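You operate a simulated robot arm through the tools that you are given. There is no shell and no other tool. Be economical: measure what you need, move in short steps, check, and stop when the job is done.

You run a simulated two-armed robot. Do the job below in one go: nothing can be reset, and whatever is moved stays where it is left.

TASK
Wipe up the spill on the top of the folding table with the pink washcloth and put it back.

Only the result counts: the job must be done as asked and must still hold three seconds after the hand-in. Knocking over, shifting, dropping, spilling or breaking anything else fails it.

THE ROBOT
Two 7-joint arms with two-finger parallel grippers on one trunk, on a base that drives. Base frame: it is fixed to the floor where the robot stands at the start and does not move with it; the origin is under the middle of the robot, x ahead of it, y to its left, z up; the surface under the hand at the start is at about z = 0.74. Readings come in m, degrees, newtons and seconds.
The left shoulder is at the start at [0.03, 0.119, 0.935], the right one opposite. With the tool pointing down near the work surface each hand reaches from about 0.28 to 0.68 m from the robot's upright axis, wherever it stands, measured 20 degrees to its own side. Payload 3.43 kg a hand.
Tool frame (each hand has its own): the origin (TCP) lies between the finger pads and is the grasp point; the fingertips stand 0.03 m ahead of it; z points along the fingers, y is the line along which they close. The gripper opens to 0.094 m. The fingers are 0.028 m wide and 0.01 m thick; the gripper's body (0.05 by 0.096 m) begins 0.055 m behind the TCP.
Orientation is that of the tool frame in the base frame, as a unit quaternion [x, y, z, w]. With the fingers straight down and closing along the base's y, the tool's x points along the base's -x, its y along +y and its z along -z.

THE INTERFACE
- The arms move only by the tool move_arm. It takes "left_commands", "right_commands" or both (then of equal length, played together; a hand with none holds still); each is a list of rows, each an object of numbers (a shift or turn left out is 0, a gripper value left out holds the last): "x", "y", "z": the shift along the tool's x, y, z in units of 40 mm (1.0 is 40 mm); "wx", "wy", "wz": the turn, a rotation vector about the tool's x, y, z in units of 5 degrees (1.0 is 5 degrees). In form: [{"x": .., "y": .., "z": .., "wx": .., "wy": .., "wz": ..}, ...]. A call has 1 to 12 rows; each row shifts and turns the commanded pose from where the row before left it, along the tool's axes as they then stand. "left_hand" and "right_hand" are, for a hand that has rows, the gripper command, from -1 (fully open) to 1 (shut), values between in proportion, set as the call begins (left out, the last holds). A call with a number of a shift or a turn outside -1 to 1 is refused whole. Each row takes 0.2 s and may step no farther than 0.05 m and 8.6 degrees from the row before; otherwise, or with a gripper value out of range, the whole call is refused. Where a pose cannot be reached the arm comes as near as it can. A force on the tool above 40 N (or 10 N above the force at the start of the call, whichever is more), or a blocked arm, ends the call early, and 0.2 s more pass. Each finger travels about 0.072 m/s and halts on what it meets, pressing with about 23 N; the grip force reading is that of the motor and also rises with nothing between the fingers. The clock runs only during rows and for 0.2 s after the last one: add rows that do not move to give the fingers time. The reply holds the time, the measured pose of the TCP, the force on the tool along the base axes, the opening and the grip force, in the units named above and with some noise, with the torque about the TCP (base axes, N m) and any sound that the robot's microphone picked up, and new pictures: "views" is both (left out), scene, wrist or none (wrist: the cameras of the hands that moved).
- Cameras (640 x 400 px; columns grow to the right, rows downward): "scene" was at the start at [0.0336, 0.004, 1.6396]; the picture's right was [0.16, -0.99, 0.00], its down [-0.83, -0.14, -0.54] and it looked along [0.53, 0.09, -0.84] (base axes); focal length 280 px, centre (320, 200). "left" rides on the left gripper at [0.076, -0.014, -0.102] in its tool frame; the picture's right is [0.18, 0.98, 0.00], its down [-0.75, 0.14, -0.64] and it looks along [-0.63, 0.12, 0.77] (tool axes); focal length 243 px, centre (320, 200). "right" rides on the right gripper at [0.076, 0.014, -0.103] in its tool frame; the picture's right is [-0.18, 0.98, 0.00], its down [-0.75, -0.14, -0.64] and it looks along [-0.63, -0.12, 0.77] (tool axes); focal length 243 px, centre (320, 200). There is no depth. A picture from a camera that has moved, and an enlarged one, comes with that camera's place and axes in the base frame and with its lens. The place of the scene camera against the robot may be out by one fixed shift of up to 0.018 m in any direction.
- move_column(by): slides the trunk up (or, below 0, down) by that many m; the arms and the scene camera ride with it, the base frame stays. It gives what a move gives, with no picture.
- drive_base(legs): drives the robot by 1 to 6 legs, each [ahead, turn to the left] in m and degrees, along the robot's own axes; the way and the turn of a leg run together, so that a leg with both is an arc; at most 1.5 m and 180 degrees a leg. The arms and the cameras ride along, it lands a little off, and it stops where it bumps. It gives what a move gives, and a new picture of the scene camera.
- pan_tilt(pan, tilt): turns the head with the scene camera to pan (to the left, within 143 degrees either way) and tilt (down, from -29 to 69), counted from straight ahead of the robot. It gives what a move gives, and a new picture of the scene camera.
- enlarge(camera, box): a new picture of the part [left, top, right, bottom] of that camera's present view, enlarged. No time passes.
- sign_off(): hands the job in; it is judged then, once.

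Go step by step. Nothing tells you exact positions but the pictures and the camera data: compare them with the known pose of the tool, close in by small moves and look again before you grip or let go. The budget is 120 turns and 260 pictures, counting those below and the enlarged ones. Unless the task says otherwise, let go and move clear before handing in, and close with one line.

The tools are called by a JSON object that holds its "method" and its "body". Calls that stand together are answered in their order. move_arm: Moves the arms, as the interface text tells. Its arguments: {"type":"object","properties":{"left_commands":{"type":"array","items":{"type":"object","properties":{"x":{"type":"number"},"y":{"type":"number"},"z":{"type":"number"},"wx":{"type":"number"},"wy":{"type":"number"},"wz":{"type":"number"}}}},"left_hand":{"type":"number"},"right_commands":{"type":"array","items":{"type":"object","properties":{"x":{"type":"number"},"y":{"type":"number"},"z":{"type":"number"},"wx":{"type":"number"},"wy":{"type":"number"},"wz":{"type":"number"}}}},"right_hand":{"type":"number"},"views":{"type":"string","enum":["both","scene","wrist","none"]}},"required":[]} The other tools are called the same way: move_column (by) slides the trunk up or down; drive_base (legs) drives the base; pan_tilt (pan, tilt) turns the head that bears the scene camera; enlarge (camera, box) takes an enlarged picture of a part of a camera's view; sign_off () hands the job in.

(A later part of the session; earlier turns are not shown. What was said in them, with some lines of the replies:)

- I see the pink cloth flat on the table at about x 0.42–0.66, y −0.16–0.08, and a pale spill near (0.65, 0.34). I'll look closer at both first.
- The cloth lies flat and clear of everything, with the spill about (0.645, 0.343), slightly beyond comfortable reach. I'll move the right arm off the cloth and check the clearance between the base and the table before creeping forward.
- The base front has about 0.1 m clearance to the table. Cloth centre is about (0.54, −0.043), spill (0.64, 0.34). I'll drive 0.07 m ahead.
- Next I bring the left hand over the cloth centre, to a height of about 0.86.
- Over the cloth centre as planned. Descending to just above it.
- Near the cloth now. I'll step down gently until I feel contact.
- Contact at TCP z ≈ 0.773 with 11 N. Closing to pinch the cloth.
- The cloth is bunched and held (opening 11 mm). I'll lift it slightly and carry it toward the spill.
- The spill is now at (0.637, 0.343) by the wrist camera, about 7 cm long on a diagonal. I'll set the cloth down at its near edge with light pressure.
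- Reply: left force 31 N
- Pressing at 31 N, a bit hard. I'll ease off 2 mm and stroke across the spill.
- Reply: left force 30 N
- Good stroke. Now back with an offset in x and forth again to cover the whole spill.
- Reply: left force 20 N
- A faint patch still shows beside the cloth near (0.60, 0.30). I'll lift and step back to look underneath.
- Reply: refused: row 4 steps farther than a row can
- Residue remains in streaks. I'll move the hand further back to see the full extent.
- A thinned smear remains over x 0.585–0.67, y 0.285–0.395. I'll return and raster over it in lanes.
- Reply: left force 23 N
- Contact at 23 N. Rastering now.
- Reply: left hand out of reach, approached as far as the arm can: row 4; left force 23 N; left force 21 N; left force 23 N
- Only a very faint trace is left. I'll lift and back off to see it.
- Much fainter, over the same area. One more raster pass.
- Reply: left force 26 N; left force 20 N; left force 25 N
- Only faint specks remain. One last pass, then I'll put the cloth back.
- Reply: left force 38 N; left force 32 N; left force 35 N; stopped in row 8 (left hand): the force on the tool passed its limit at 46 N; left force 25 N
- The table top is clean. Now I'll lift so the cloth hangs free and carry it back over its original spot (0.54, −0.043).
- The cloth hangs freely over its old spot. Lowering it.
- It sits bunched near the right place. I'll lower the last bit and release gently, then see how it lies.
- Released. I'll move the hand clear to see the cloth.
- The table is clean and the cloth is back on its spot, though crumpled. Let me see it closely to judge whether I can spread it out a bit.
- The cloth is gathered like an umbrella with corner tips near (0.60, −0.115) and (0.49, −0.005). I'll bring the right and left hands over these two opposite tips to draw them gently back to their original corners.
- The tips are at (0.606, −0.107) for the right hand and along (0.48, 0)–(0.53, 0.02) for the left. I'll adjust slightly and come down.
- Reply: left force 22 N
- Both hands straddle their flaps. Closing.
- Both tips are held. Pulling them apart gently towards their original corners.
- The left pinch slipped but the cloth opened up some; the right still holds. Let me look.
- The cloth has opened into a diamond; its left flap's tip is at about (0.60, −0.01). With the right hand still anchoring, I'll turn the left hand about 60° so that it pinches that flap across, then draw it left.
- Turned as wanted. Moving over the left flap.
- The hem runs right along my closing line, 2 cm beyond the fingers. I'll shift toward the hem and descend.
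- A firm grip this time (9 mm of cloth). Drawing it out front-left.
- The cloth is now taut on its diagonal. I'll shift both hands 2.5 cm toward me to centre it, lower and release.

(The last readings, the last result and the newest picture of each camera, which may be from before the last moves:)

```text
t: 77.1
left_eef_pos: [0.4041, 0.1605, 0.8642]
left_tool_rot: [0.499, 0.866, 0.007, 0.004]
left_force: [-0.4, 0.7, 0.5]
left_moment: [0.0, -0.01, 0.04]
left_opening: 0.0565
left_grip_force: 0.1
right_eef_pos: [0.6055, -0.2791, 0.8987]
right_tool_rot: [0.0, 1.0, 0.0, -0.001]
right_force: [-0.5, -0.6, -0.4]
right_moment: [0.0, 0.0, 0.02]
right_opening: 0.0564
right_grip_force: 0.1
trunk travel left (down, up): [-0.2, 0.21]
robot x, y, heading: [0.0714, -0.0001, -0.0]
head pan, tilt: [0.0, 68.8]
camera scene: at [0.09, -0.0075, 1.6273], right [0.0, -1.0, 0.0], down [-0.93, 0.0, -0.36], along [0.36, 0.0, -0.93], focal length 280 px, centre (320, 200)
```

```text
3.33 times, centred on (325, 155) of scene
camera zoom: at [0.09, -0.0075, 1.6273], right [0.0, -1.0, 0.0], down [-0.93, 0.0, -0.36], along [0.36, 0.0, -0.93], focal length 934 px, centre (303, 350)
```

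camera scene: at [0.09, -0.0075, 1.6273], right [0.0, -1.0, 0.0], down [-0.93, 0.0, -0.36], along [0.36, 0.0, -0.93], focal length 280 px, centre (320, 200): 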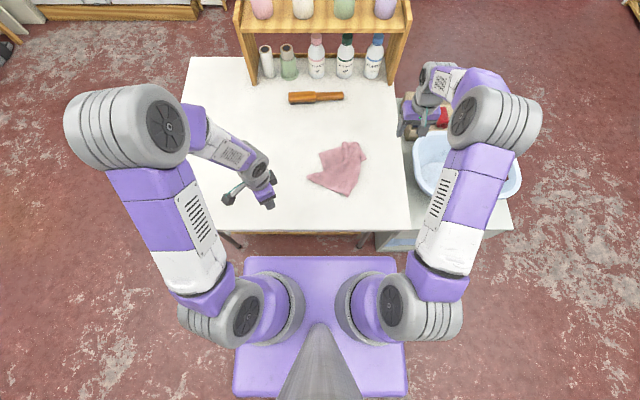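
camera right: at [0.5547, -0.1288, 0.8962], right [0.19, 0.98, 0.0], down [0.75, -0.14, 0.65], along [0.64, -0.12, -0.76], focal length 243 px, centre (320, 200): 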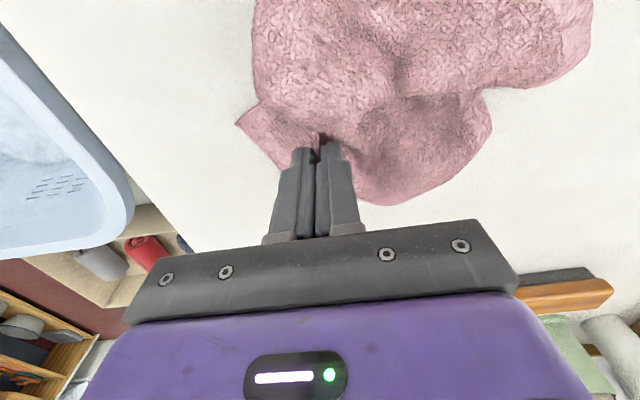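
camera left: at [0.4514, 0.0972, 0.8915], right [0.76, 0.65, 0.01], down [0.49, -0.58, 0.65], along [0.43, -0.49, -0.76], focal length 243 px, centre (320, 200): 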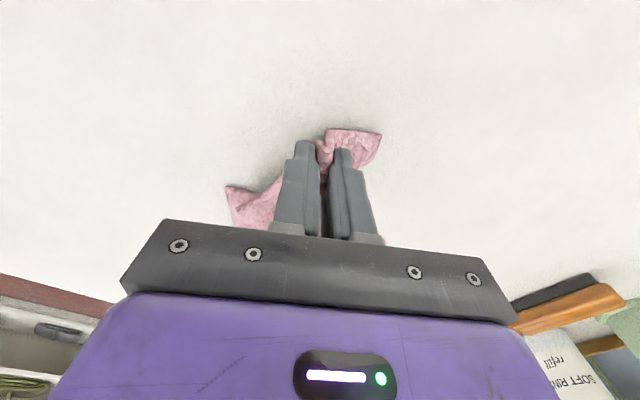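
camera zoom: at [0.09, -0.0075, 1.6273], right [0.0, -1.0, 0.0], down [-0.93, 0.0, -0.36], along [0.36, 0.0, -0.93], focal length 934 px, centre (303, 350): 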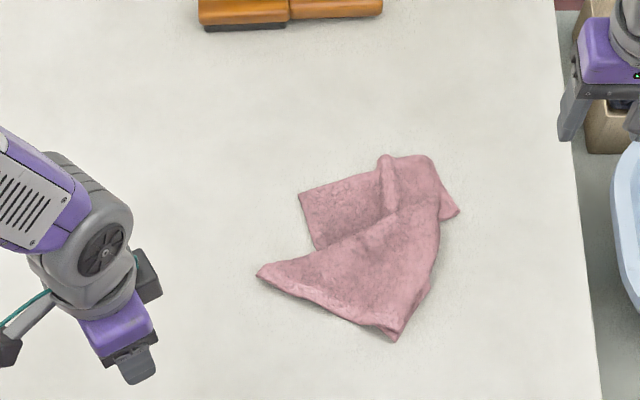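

Much flatter now, with one diagonal fold. One more opposed pull—left hand on the back-left corner (0.61, 0), right hand on the front corner (0.445, −0.10)—should unfold it and recentre it.

{"method": "move_arm", "body": {"left_commands": [{"wz": 1}, {"wz": 1}, {"wz": 1}, {"wz": 1}, {"wz": 1}, {"wz": 1}, {"x": -0.745, "y": 0.8}, {"x": -0.745, "y": 0.8}, {"x": -0.745, "y": 0.8}, {"x": -0.745, "y": 0.8}, {"x": -0.745, "y": 0.8}, {"x": -0.745, "y": 0.78}], "right_commands": [{"x": 0.6, "y": 0.79}, {"x": 0.6, "y": 0.79}, {"x": 0.6, "y": 0.79}, {"x": 0.6, "y": 0.79}, {"x": 0.6, "y": 0.79}, {"x": 0.6, "y": 0.79}, {"z": 0.6}, {"z": 0.6}, {"z": 0.5}, {}, {}, {}]}}

```text
t: 79.7
left_eef_pos: [0.5993, -0.02, 0.8651]
left_tool_rot: [0.707, 0.708, 0.006, 0.001]
left_force: [-0.4, 0.5, 0.0]
left_moment: [0.01, -0.01, 0.01]
left_opening: 0.0563
left_grip_force: 0.1
right_eef_pos: [0.4615, -0.0903, 0.833]
right_tool_rot: [0.001, 1.0, 0.0, 0.0]
right_force: [-0.3, 0.2, -0.9]
right_moment: [0.03, 0.01, -0.01]
right_opening: 0.0564
right_grip_force: 0.0
trunk travel left (down, up): [-0.2, 0.21]
robot x, y, heading: [0.0675, -0.0014, 0.2]
head pan, tilt: [0.0, 68.8]
camera scene: at [0.0909, -0.008, 1.6273], right [0.0, -1.0, 0.0], down [-0.93, 0.0, -0.36], along [0.36, 0.0, -0.93], focal length 280 px, centre (320, 200)
camera right: at [0.3865, -0.0771, 0.9361], right [0.18, 0.98, 0.0], down [0.75, -0.14, 0.64], along [0.63, -0.12, -0.77], focal length 243 px, centre (320, 200)
camera left: at [0.5845, 0.0558, 0.9693], right [0.98, 0.19, 0.01], down [0.14, -0.76, 0.64], along [0.13, -0.63, -0.77], focal length 243 px, centre (320, 200)
```

scene: 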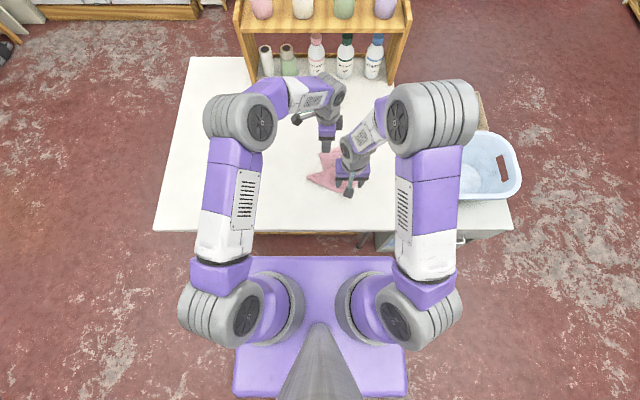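
right: 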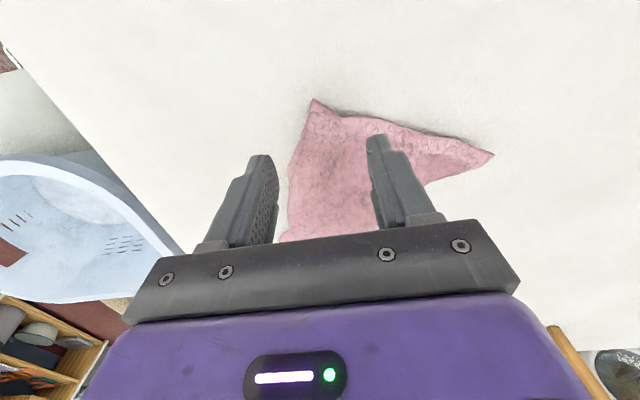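
left: 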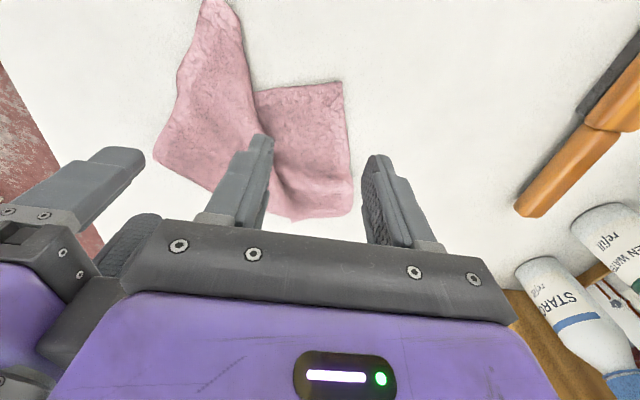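

Both aligned after small corrections. Descending and closing.

{"method": "move_arm", "body": {"left_commands": [{"y": -0.5}, {"z": 0.9}, {"z": 0.7}, {"z": 0.4}, {"z": 0.2}], "right_commands": [{"x": -0.15}, {"z": 0.6}, {"z": 0.5}, {"z": 0.2}, {"z": 0.12}], "views": "none"}}

{"method": "move_arm", "body": {"left_commands": [{}, {}, {}, {}, {}], "right_commands": [{}, {}, {}, {}, {}], "left_hand": 1, "right_hand": 1, "views": "wrist"}}

```text
t: 80.9
left_eef_pos: [0.5776, -0.017, 0.7769]
left_tool_rot: [0.706, 0.709, 0.006, 0.003]
left_force: [-0.7, 0.0, 5.4]
left_moment: [-0.08, 0.22, -0.07]
left_opening: 0.0564
left_grip_force: 0.1
right_eef_pos: [0.4688, -0.0882, 0.7764]
right_tool_rot: [0.001, 1.0, 0.0, 0.001]
right_force: [0.2, 1.3, 0.4]
right_moment: [-0.01, 0.0, 0.01]
right_opening: 0.0567
right_grip_force: 0.0
trunk travel left (down, up): [-0.2, 0.21]
robot x, y, heading: [0.0645, 0.0002, 0.1]
head pan, tilt: [0.0, 68.8]
```

```text
t: 82.1
left_eef_pos: [0.578, -0.018, 0.7771]
left_tool_rot: [0.706, 0.709, 0.006, 0.002]
left_force: [0.1, 0.0, 0.0]
left_moment: [0.02, -0.01, 0.02]
left_opening: 0.0
left_grip_force: 23.0
right_eef_pos: [0.4679, -0.0895, 0.7761]
right_tool_rot: [-0.001, 1.0, 0.0, 0.0]
right_force: [-1.0, 0.2, 0.6]
right_moment: [0.0, 0.01, -0.01]
right_opening: 0.0081
right_grip_force: 23.2
trunk travel left (down, up): [-0.2, 0.21]
robot x, y, heading: [0.0733, 0.0009, -0.1]
head pan, tilt: [0.0, 68.8]
camera right: at [0.3923, -0.0749, 0.8786], right [0.18, 0.98, 0.0], down [0.75, -0.14, 0.64], along [0.63, -0.12, -0.77], focal length 243 px, centre (320, 200)
camera left: at [0.5634, 0.0575, 0.8809], right [0.98, 0.19, 0.01], down [0.14, -0.76, 0.64], along [0.13, -0.63, -0.77], focal length 243 px, centre (320, 200)
```

right: 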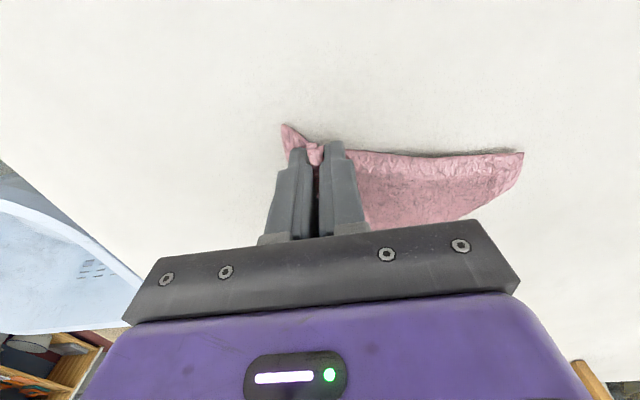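
left: 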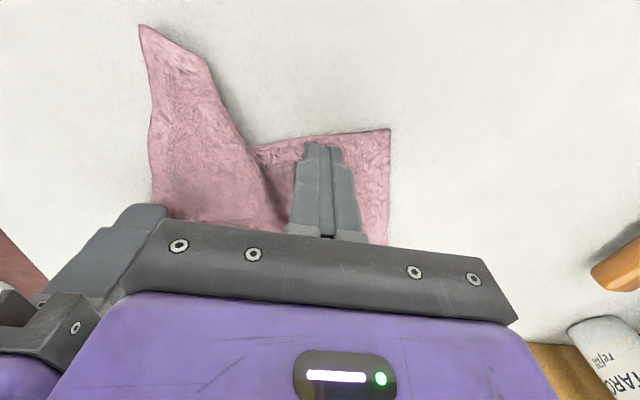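

Right has its corner; the left fingers slid over the cloth. Reopening, pressing a little deeper, and closing again.

{"method": "move_arm", "body": {"left_commands": [{"z": -0.4}, {}, {}, {}, {"x": -0.25}, {"z": 0.4}, {"z": 0.15}, {"z": 0.1}], "left_hand": -0.2, "views": "none"}}

{"method": "move_arm", "body": {"left_commands": [{}, {}, {}, {}, {}], "left_hand": 1, "views": "wrist"}}

```text
t: 83.8
left_eef_pos: [0.5799, -0.0293, 0.7759]
left_tool_rot: [0.706, 0.708, 0.007, 0.006]
left_force: [-9.7, 0.5, 22.7]
left_moment: [-0.18, 0.86, -0.14]
left_opening: 0.031
left_grip_force: 4.9
right_eef_pos: [0.4673, -0.0884, 0.776]
right_tool_rot: [0.0, 1.0, 0.0, 0.001]
right_force: [0.9, -0.3, 0.2]
right_moment: [0.05, 0.02, 0.01]
right_opening: 0.0078
right_grip_force: 23.6
trunk travel left (down, up): [-0.2, 0.21]
robot x, y, heading: [0.0718, -0.0, 0.2]
head pan, tilt: [0.0, 68.8]
stopped in row 8 (left hand): the force on the tool passed its limit at 51 N (the readings are from after the stop); the commanded pose is now the measured one
```

```text
t: 85.0
left_eef_pos: [0.5816, -0.0295, 0.7735]
left_tool_rot: [0.706, 0.708, 0.008, 0.005]
left_force: [3.9, 0.9, 10.0]
left_moment: [-0.01, -0.12, -0.04]
left_opening: 0.0
left_grip_force: 22.7
right_eef_pos: [0.4667, -0.0887, 0.7749]
right_tool_rot: [0.0, 1.0, 0.001, 0.0]
right_force: [0.4, -0.2, 0.5]
right_moment: [-0.01, 0.0, 0.05]
right_opening: 0.0081
right_grip_force: 23.4
trunk travel left (down, up): [-0.2, 0.21]
robot x, y, heading: [0.0709, -0.0004, 0.0]
head pan, tilt: [0.0, 68.8]
camera left: at [0.5662, 0.0471, 0.8772], right [0.98, 0.19, 0.02], down [0.13, -0.76, 0.64], along [0.14, -0.63, -0.77], focal length 243 px, centre (320, 200)
```

left: 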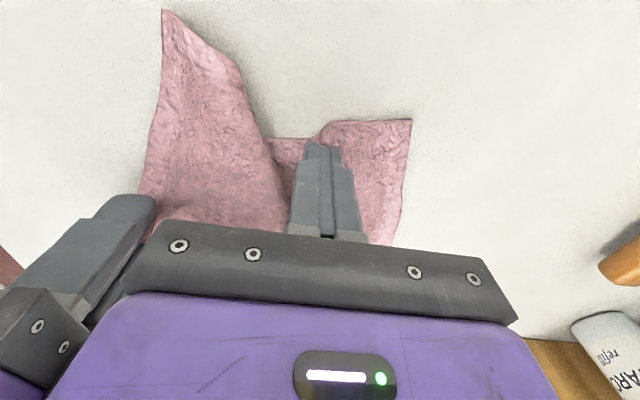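

The single layer doesn't bunch here. Instead I'll press the closed left fingertips onto this flap and drag it gently back-left while the right hand holds its corner.

{"method": "move_arm", "body": {"left_commands": [{"z": 0.05}, {"x": 0.3, "y": 0.12}, {"x": 0.3, "y": 0.12}, {"x": 0.3, "y": 0.12}, {"x": 0.3, "y": 0.12}], "views": "wrist"}}

{"method": "enlarge", "body": {"camera": "scene", "box": [250, 95, 400, 215]}}

```text
t: 86.2
left_eef_pos: [0.5993, 0.0183, 0.7731]
left_tool_rot: [0.706, 0.708, 0.009, 0.006]
left_force: [-3.5, -8.7, 23.6]
left_moment: [-0.27, 0.11, 0.01]
left_opening: 0.0001
left_grip_force: 22.9
right_eef_pos: [0.467, -0.0887, 0.777]
right_tool_rot: [0.0, 1.0, 0.0, 0.001]
right_force: [-0.8, -0.6, -0.3]
right_moment: [0.01, 0.01, 0.01]
right_opening: 0.008
right_grip_force: 23.4
trunk travel left (down, up): [-0.2, 0.21]
robot x, y, heading: [0.0705, -0.0005, 0.1]
head pan, tilt: [0.0, 68.8]
camera left: at [0.5842, 0.0945, 0.8767], right [0.98, 0.19, 0.02], down [0.13, -0.76, 0.64], along [0.14, -0.63, -0.77], focal length 243 px, centre (320, 200)
```

left: 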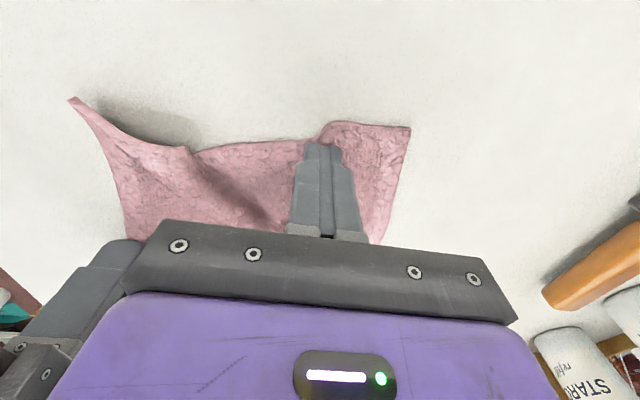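

```text
3.33 times, centred on (325, 155) of scene
camera zoom: at [0.0877, -0.008, 1.6274], right [0.0, -1.0, 0.0], down [-0.93, 0.0, -0.36], along [0.36, 0.0, -0.93], focal length 934 px, centre (303, 350)
```

zoom: 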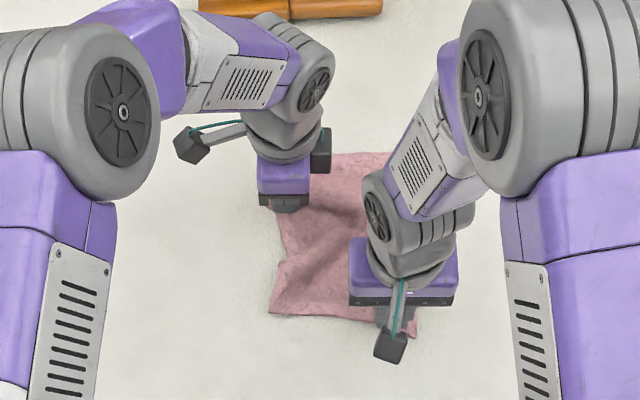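

That works very well — the fold is opening. A bit further.

{"method": "move_arm", "body": {"left_commands": [{"x": 0.25, "y": 0.15}, {"x": 0.25, "y": 0.15}, {"x": 0.25, "y": 0.15}], "views": "wrist"}}

{"method": "enlarge", "body": {"camera": "scene", "box": [250, 95, 400, 215]}}

```text
t: 87.0
left_eef_pos: [0.6163, 0.0489, 0.7731]
left_tool_rot: [0.706, 0.708, 0.008, 0.006]
left_force: [-3.8, -7.3, 20.1]
left_moment: [-0.23, 0.11, 0.01]
left_opening: 0.0001
left_grip_force: 23.5
right_eef_pos: [0.4668, -0.0891, 0.7777]
right_tool_rot: [0.0, 1.0, 0.0, 0.001]
right_force: [0.8, 0.2, -0.3]
right_moment: [0.01, -0.02, 0.01]
right_opening: 0.0082
right_grip_force: 23.1
trunk travel left (down, up): [-0.2, 0.21]
robot x, y, heading: [0.0699, -0.0005, 0.0]
head pan, tilt: [0.0, 68.8]
camera left: at [0.601, 0.1247, 0.8768], right [0.98, 0.19, 0.02], down [0.13, -0.76, 0.64], along [0.14, -0.63, -0.77], focal length 243 px, centre (320, 200)
```

left: 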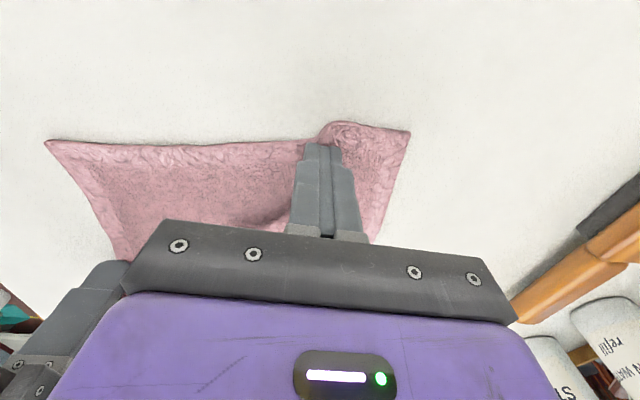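

```text
3.33 times, centred on (325, 155) of scene
camera zoom: at [0.0879, -0.008, 1.6274], right [0.0, -1.0, 0.0], down [-0.93, 0.0, -0.36], along [0.36, 0.0, -0.93], focal length 934 px, centre (303, 350)
```

zoom: 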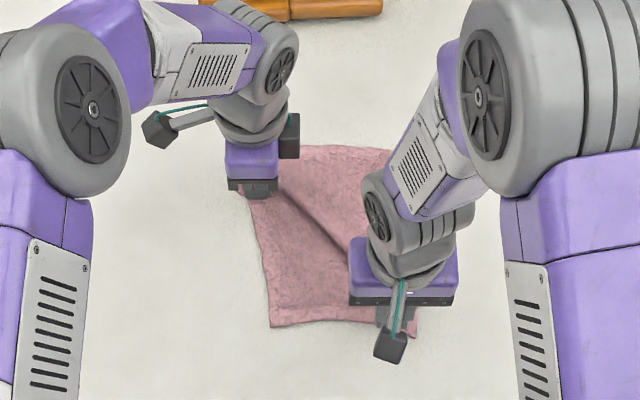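

Nearly flat. Now the right hand draws its corner out toward the original front-right, then both release.

{"method": "move_arm", "body": {"right_commands": [{"z": -0.1, "x": 0.15, "y": -0.3}, {"x": 0.2, "y": -0.35}, {"x": 0.2, "y": -0.35}], "views": "wrist"}}

{"method": "enlarge", "body": {"camera": "scene", "box": [250, 95, 400, 215]}}

```text
t: 87.8
left_eef_pos: [0.616, 0.0507, 0.7725]
left_tool_rot: [0.706, 0.708, 0.007, 0.005]
left_force: [-7.0, -9.5, 21.3]
left_moment: [-0.28, 0.25, -0.09]
left_opening: 0.0002
left_grip_force: 22.7
right_eef_pos: [0.447, -0.1284, 0.7813]
right_tool_rot: [-0.001, 1.0, 0.002, 0.003]
right_force: [10.8, 10.7, -1.5]
right_moment: [0.38, -0.3, 0.15]
right_opening: 0.0087
right_grip_force: 23.0
trunk travel left (down, up): [-0.2, 0.21]
robot x, y, heading: [0.0709, 0.0028, 0.1]
head pan, tilt: [0.0, 68.8]
camera right: at [0.3706, -0.1138, 0.8838], right [0.18, 0.98, 0.0], down [0.75, -0.14, 0.65], along [0.64, -0.11, -0.76], focal length 243 px, centre (320, 200)
```

right: 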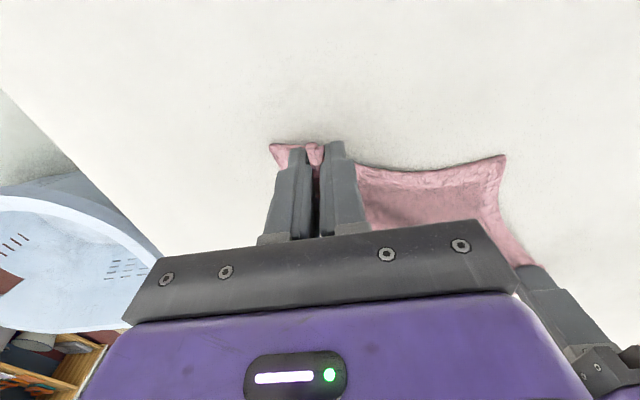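

```text
3.33 times, centred on (325, 155) of scene
camera zoom: at [0.0886, -0.007, 1.6274], right [0.0, -1.0, 0.0], down [-0.93, 0.0, -0.36], along [0.36, 0.0, -0.93], focal length 934 px, centre (303, 350)
```

zoom: 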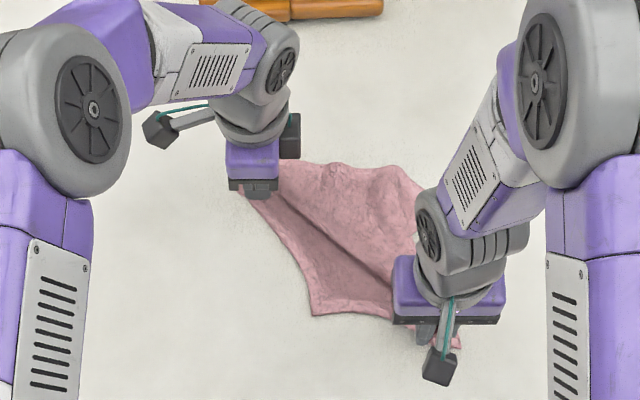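

It is now taut on that diagonal. Ease the right back 1.5 cm, release, lift both straight up and clear away.

{"method": "move_arm", "body": {"right_commands": [{"x": -0.25, "y": 0.3, "z": 0.1}, {}], "views": "none"}}

{"method": "move_arm", "body": {"left_commands": [{"z": -0.3}, {"z": -0.8}, {"z": -0.8}, {"z": -0.8}, {"x": 0.8}, {"x": 0.9}, {"x": 0.9}, {"x": 0.9}, {"x": 0.9}], "right_commands": [{}, {}, {}, {}, {"z": -0.3}, {"z": -0.8}, {"z": -0.8}, {"z": -0.8}, {"y": -0.8, "z": -0.5}], "right_hand": -0.2, "views": "none"}}

{"method": "move_arm", "body": {"right_commands": [{"y": -0.9, "z": -0.4}, {"y": -0.9}, {"y": -0.9}], "views": "scene"}}

{"method": "enlarge", "body": {"camera": "scene", "box": [180, 80, 400, 225]}}

```text
t: 88.5
left_eef_pos: [0.6154, 0.0483, 0.7729]
left_tool_rot: [0.706, 0.708, 0.008, 0.006]
left_force: [-6.2, -6.7, 18.3]
left_moment: [-0.21, 0.23, 0.01]
left_opening: 0.0
left_grip_force: 23.0
right_eef_pos: [0.4546, -0.1187, 0.7762]
right_tool_rot: [0.001, 1.0, 0.0, -0.001]
right_force: [3.8, 3.2, -0.1]
right_moment: [0.16, -0.09, 0.1]
right_opening: 0.0079
right_grip_force: 22.9
trunk travel left (down, up): [-0.2, 0.21]
robot x, y, heading: [0.0681, 0.0009, -0.0]
head pan, tilt: [0.0, 68.8]
```

```text
t: 90.5
left_eef_pos: [0.6139, 0.2237, 0.882]
left_tool_rot: [0.707, 0.708, 0.007, 0.005]
left_force: [-0.4, -0.2, 0.8]
left_moment: [-0.02, 0.0, -0.04]
left_opening: 0.0
left_grip_force: 22.8
right_eef_pos: [0.4536, -0.1499, 0.9055]
right_tool_rot: [0.0, 1.0, 0.0, 0.0]
right_force: [0.0, 0.8, -0.3]
right_moment: [0.03, 0.01, 0.04]
right_opening: 0.0564
right_grip_force: 0.1
trunk travel left (down, up): [-0.2, 0.21]
robot x, y, heading: [0.0661, 0.0022, -0.2]
head pan, tilt: [0.0, 68.8]
```

```text
t: 91.2
left_eef_pos: [0.6141, 0.2238, 0.882]
left_tool_rot: [0.705, 0.709, 0.007, 0.005]
left_force: [0.8, -0.4, 0.5]
left_moment: [0.05, -0.01, 0.02]
left_opening: 0.0001
left_grip_force: 23.0
right_eef_pos: [0.4539, -0.2588, 0.9181]
right_tool_rot: [0.0, 1.0, 0.001, 0.001]
right_force: [0.2, -0.3, 0.6]
right_moment: [0.03, 0.0, 0.02]
right_opening: 0.0564
right_grip_force: 0.1
trunk travel left (down, up): [-0.2, 0.21]
robot x, y, heading: [0.0689, -0.0019, -0.1]
head pan, tilt: [0.0, 68.8]
camera scene: at [0.0899, -0.0084, 1.6273], right [0.0, -1.0, 0.0], down [-0.93, 0.0, -0.36], along [0.36, 0.0, -0.93], focal length 280 px, centre (320, 200)
```

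scene: 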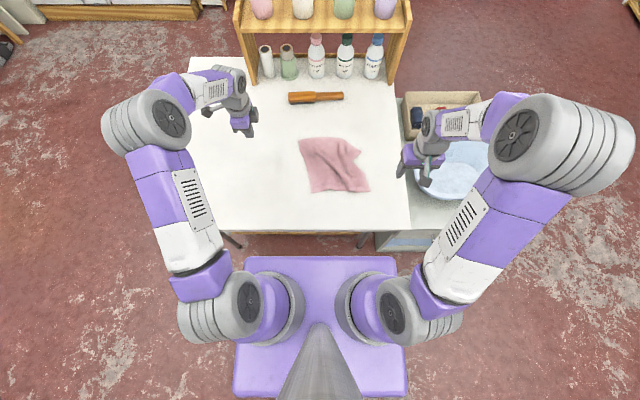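

```text
2.76 times, centred on (290, 152) of scene
camera zoom: at [0.0899, -0.0084, 1.6273], right [0.0, -1.0, 0.0], down [-0.93, 0.0, -0.36], along [0.36, 0.0, -0.93], focal length 773 px, centre (403, 331)
```

zoom: 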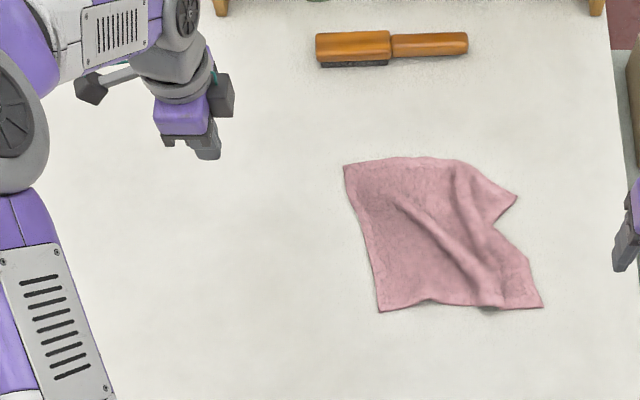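

The cloth lies spread within a centimetre or two of its original outline. I'll move the left hand back for a last look at the spill area.

{"method": "move_arm", "body": {"left_commands": [{"z": -0.6, "y": -0.8}, {"z": -0.6, "y": -0.8}, {"y": -0.9}, {"y": -0.9}, {"y": -0.9}], "views": "scene"}}

{"method": "enlarge", "body": {"camera": "scene", "box": [180, 90, 300, 190]}}

```text
t: 92.5
left_eef_pos: [0.4418, 0.2227, 0.9267]
left_tool_rot: [0.704, 0.71, 0.008, 0.005]
left_force: [0.6, -0.7, 0.4]
left_moment: [-0.01, 0.02, -0.01]
left_opening: 0.0
left_grip_force: 22.9
right_eef_pos: [0.4532, -0.2559, 0.9192]
right_tool_rot: [-0.001, 1.0, 0.0, -0.001]
right_force: [-0.3, 0.2, -0.3]
right_moment: [0.0, 0.0, -0.01]
right_opening: 0.0564
right_grip_force: 0.0
trunk travel left (down, up): [-0.2, 0.21]
robot x, y, heading: [0.0696, -0.0007, 0.1]
head pan, tilt: [0.0, 68.8]
camera scene: at [0.0893, -0.0073, 1.6273], right [0.0, -1.0, 0.0], down [-0.93, 0.0, -0.36], along [0.36, 0.0, -0.93], focal length 280 px, centre (320, 200)
```

scene: 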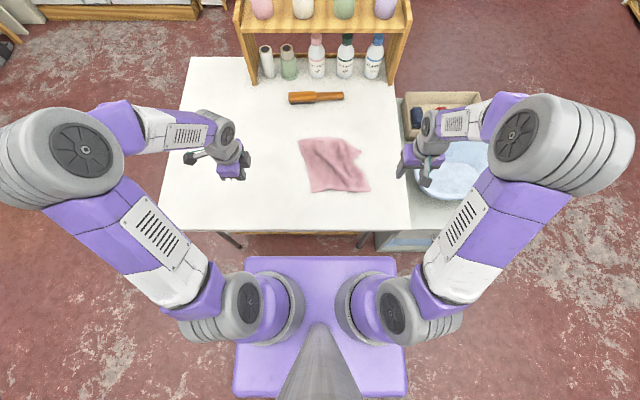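

```text
4.00 times, centred on (240, 140) of scene
camera zoom: at [0.0893, -0.0073, 1.6273], right [0.0, -1.0, 0.0], down [-0.93, 0.0, -0.36], along [0.36, 0.0, -0.93], focal length 1121 px, centre (640, 440)
```

zoom: 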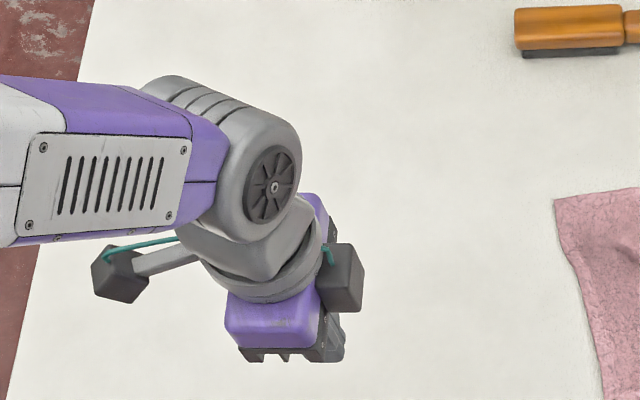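

One more small move to unblock the view of the wiped area.

{"method": "move_arm", "body": {"left_commands": [{"x": -0.9}, {"x": -0.9}], "views": "none"}}

{"method": "enlarge", "body": {"camera": "scene", "box": [180, 100, 280, 180]}}

```text
t: 93.0
left_eef_pos: [0.4438, 0.1487, 0.9268]
left_tool_rot: [0.705, 0.709, 0.007, 0.005]
left_force: [0.3, -0.1, -0.8]
left_moment: [0.0, 0.01, -0.03]
left_opening: 0.0001
left_grip_force: 23.0
right_eef_pos: [0.4541, -0.2573, 0.919]
right_tool_rot: [0.0, 1.0, 0.0, 0.0]
right_force: [1.0, -0.7, 0.1]
right_moment: [0.01, 0.0, -0.04]
right_opening: 0.0564
right_grip_force: 0.1
trunk travel left (down, up): [-0.2, 0.21]
robot x, y, heading: [0.067, -0.0004, 0.0]
head pan, tilt: [0.0, 68.8]
```

```text
5.00 times, centred on (230, 140) of scene
camera zoom: at [0.0906, -0.0077, 1.6273], right [0.0, -1.0, 0.0], down [-0.93, 0.0, -0.36], along [0.36, 0.0, -0.93], focal length 1401 px, centre (770, 500)
```

zoom: 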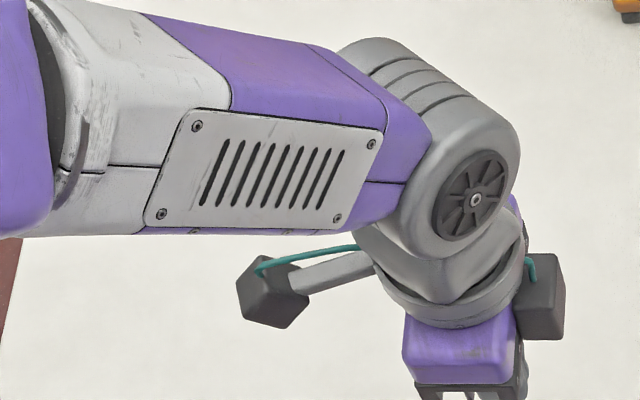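

The forearm still blocks it; I'll return the hand to its starting side, where the spill was visible.

{"method": "move_arm", "body": {"left_commands": [{"x": 0.9, "z": -0.2}, {"x": 0.9, "z": -0.2}, {"x": 0.9, "z": -0.2}, {"x": 0.9, "wz": -1}, {"x": 0.9, "wz": -1}, {"x": 0.9, "wz": -1}, {"x": 0.9, "wz": -1}, {"x": 0.9, "wz": -1}], "views": "scene"}}

{"method": "enlarge", "body": {"camera": "scene", "box": [180, 110, 280, 190]}}

```text
t: 94.8
left_eef_pos: [0.4111, 0.4373, 0.9494]
left_tool_rot: [0.535, 0.845, 0.007, 0.007]
left_force: [0.8, -0.2, 0.9]
left_moment: [-0.01, -0.02, -0.03]
left_opening: 0.0
left_grip_force: 22.9
right_eef_pos: [0.4545, -0.2562, 0.9192]
right_tool_rot: [0.0, 1.0, 0.0, 0.0]
right_force: [-0.2, -0.1, -0.5]
right_moment: [-0.02, -0.01, 0.01]
right_opening: 0.0563
right_grip_force: 0.0
trunk travel left (down, up): [-0.2, 0.21]
robot x, y, heading: [0.0713, 0.0008, -0.1]
head pan, tilt: [0.0, 68.8]
camera scene: at [0.0902, -0.0065, 1.6273], right [0.0, -1.0, 0.0], down [-0.93, 0.0, -0.36], along [0.36, 0.0, -0.93], focal length 280 px, centre (320, 200)
```

scene: 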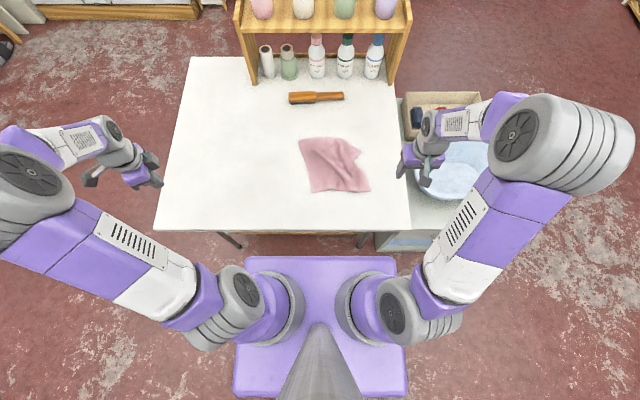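

```text
5.00 times, centred on (230, 150) of scene
camera zoom: at [0.0902, -0.0065, 1.6273], right [0.0, -1.0, 0.0], down [-0.93, 0.0, -0.36], along [0.36, 0.0, -0.93], focal length 1401 px, centre (770, 450)
```

zoom: 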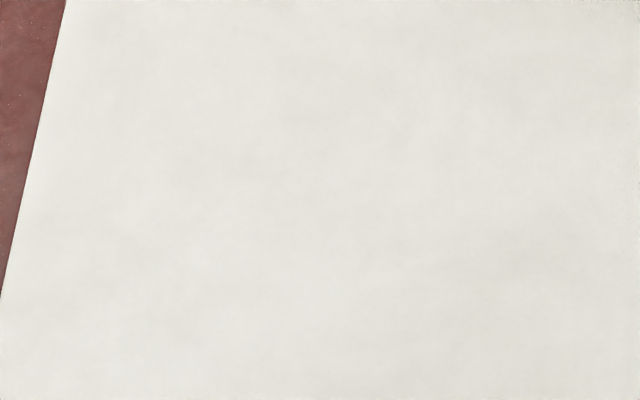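

The table top is spotless, the cloth lies back in its place and both hands are clear. Handing in.

{"method": "sign_off", "body": {}}

```text
The job is handed in.
```

The spill is wiped up: the last close-up shows no trace of it on the table. The pink washcloth is back within about 2 cm of its original spot, spread out but slightly wrinkled, and both hands are clear.
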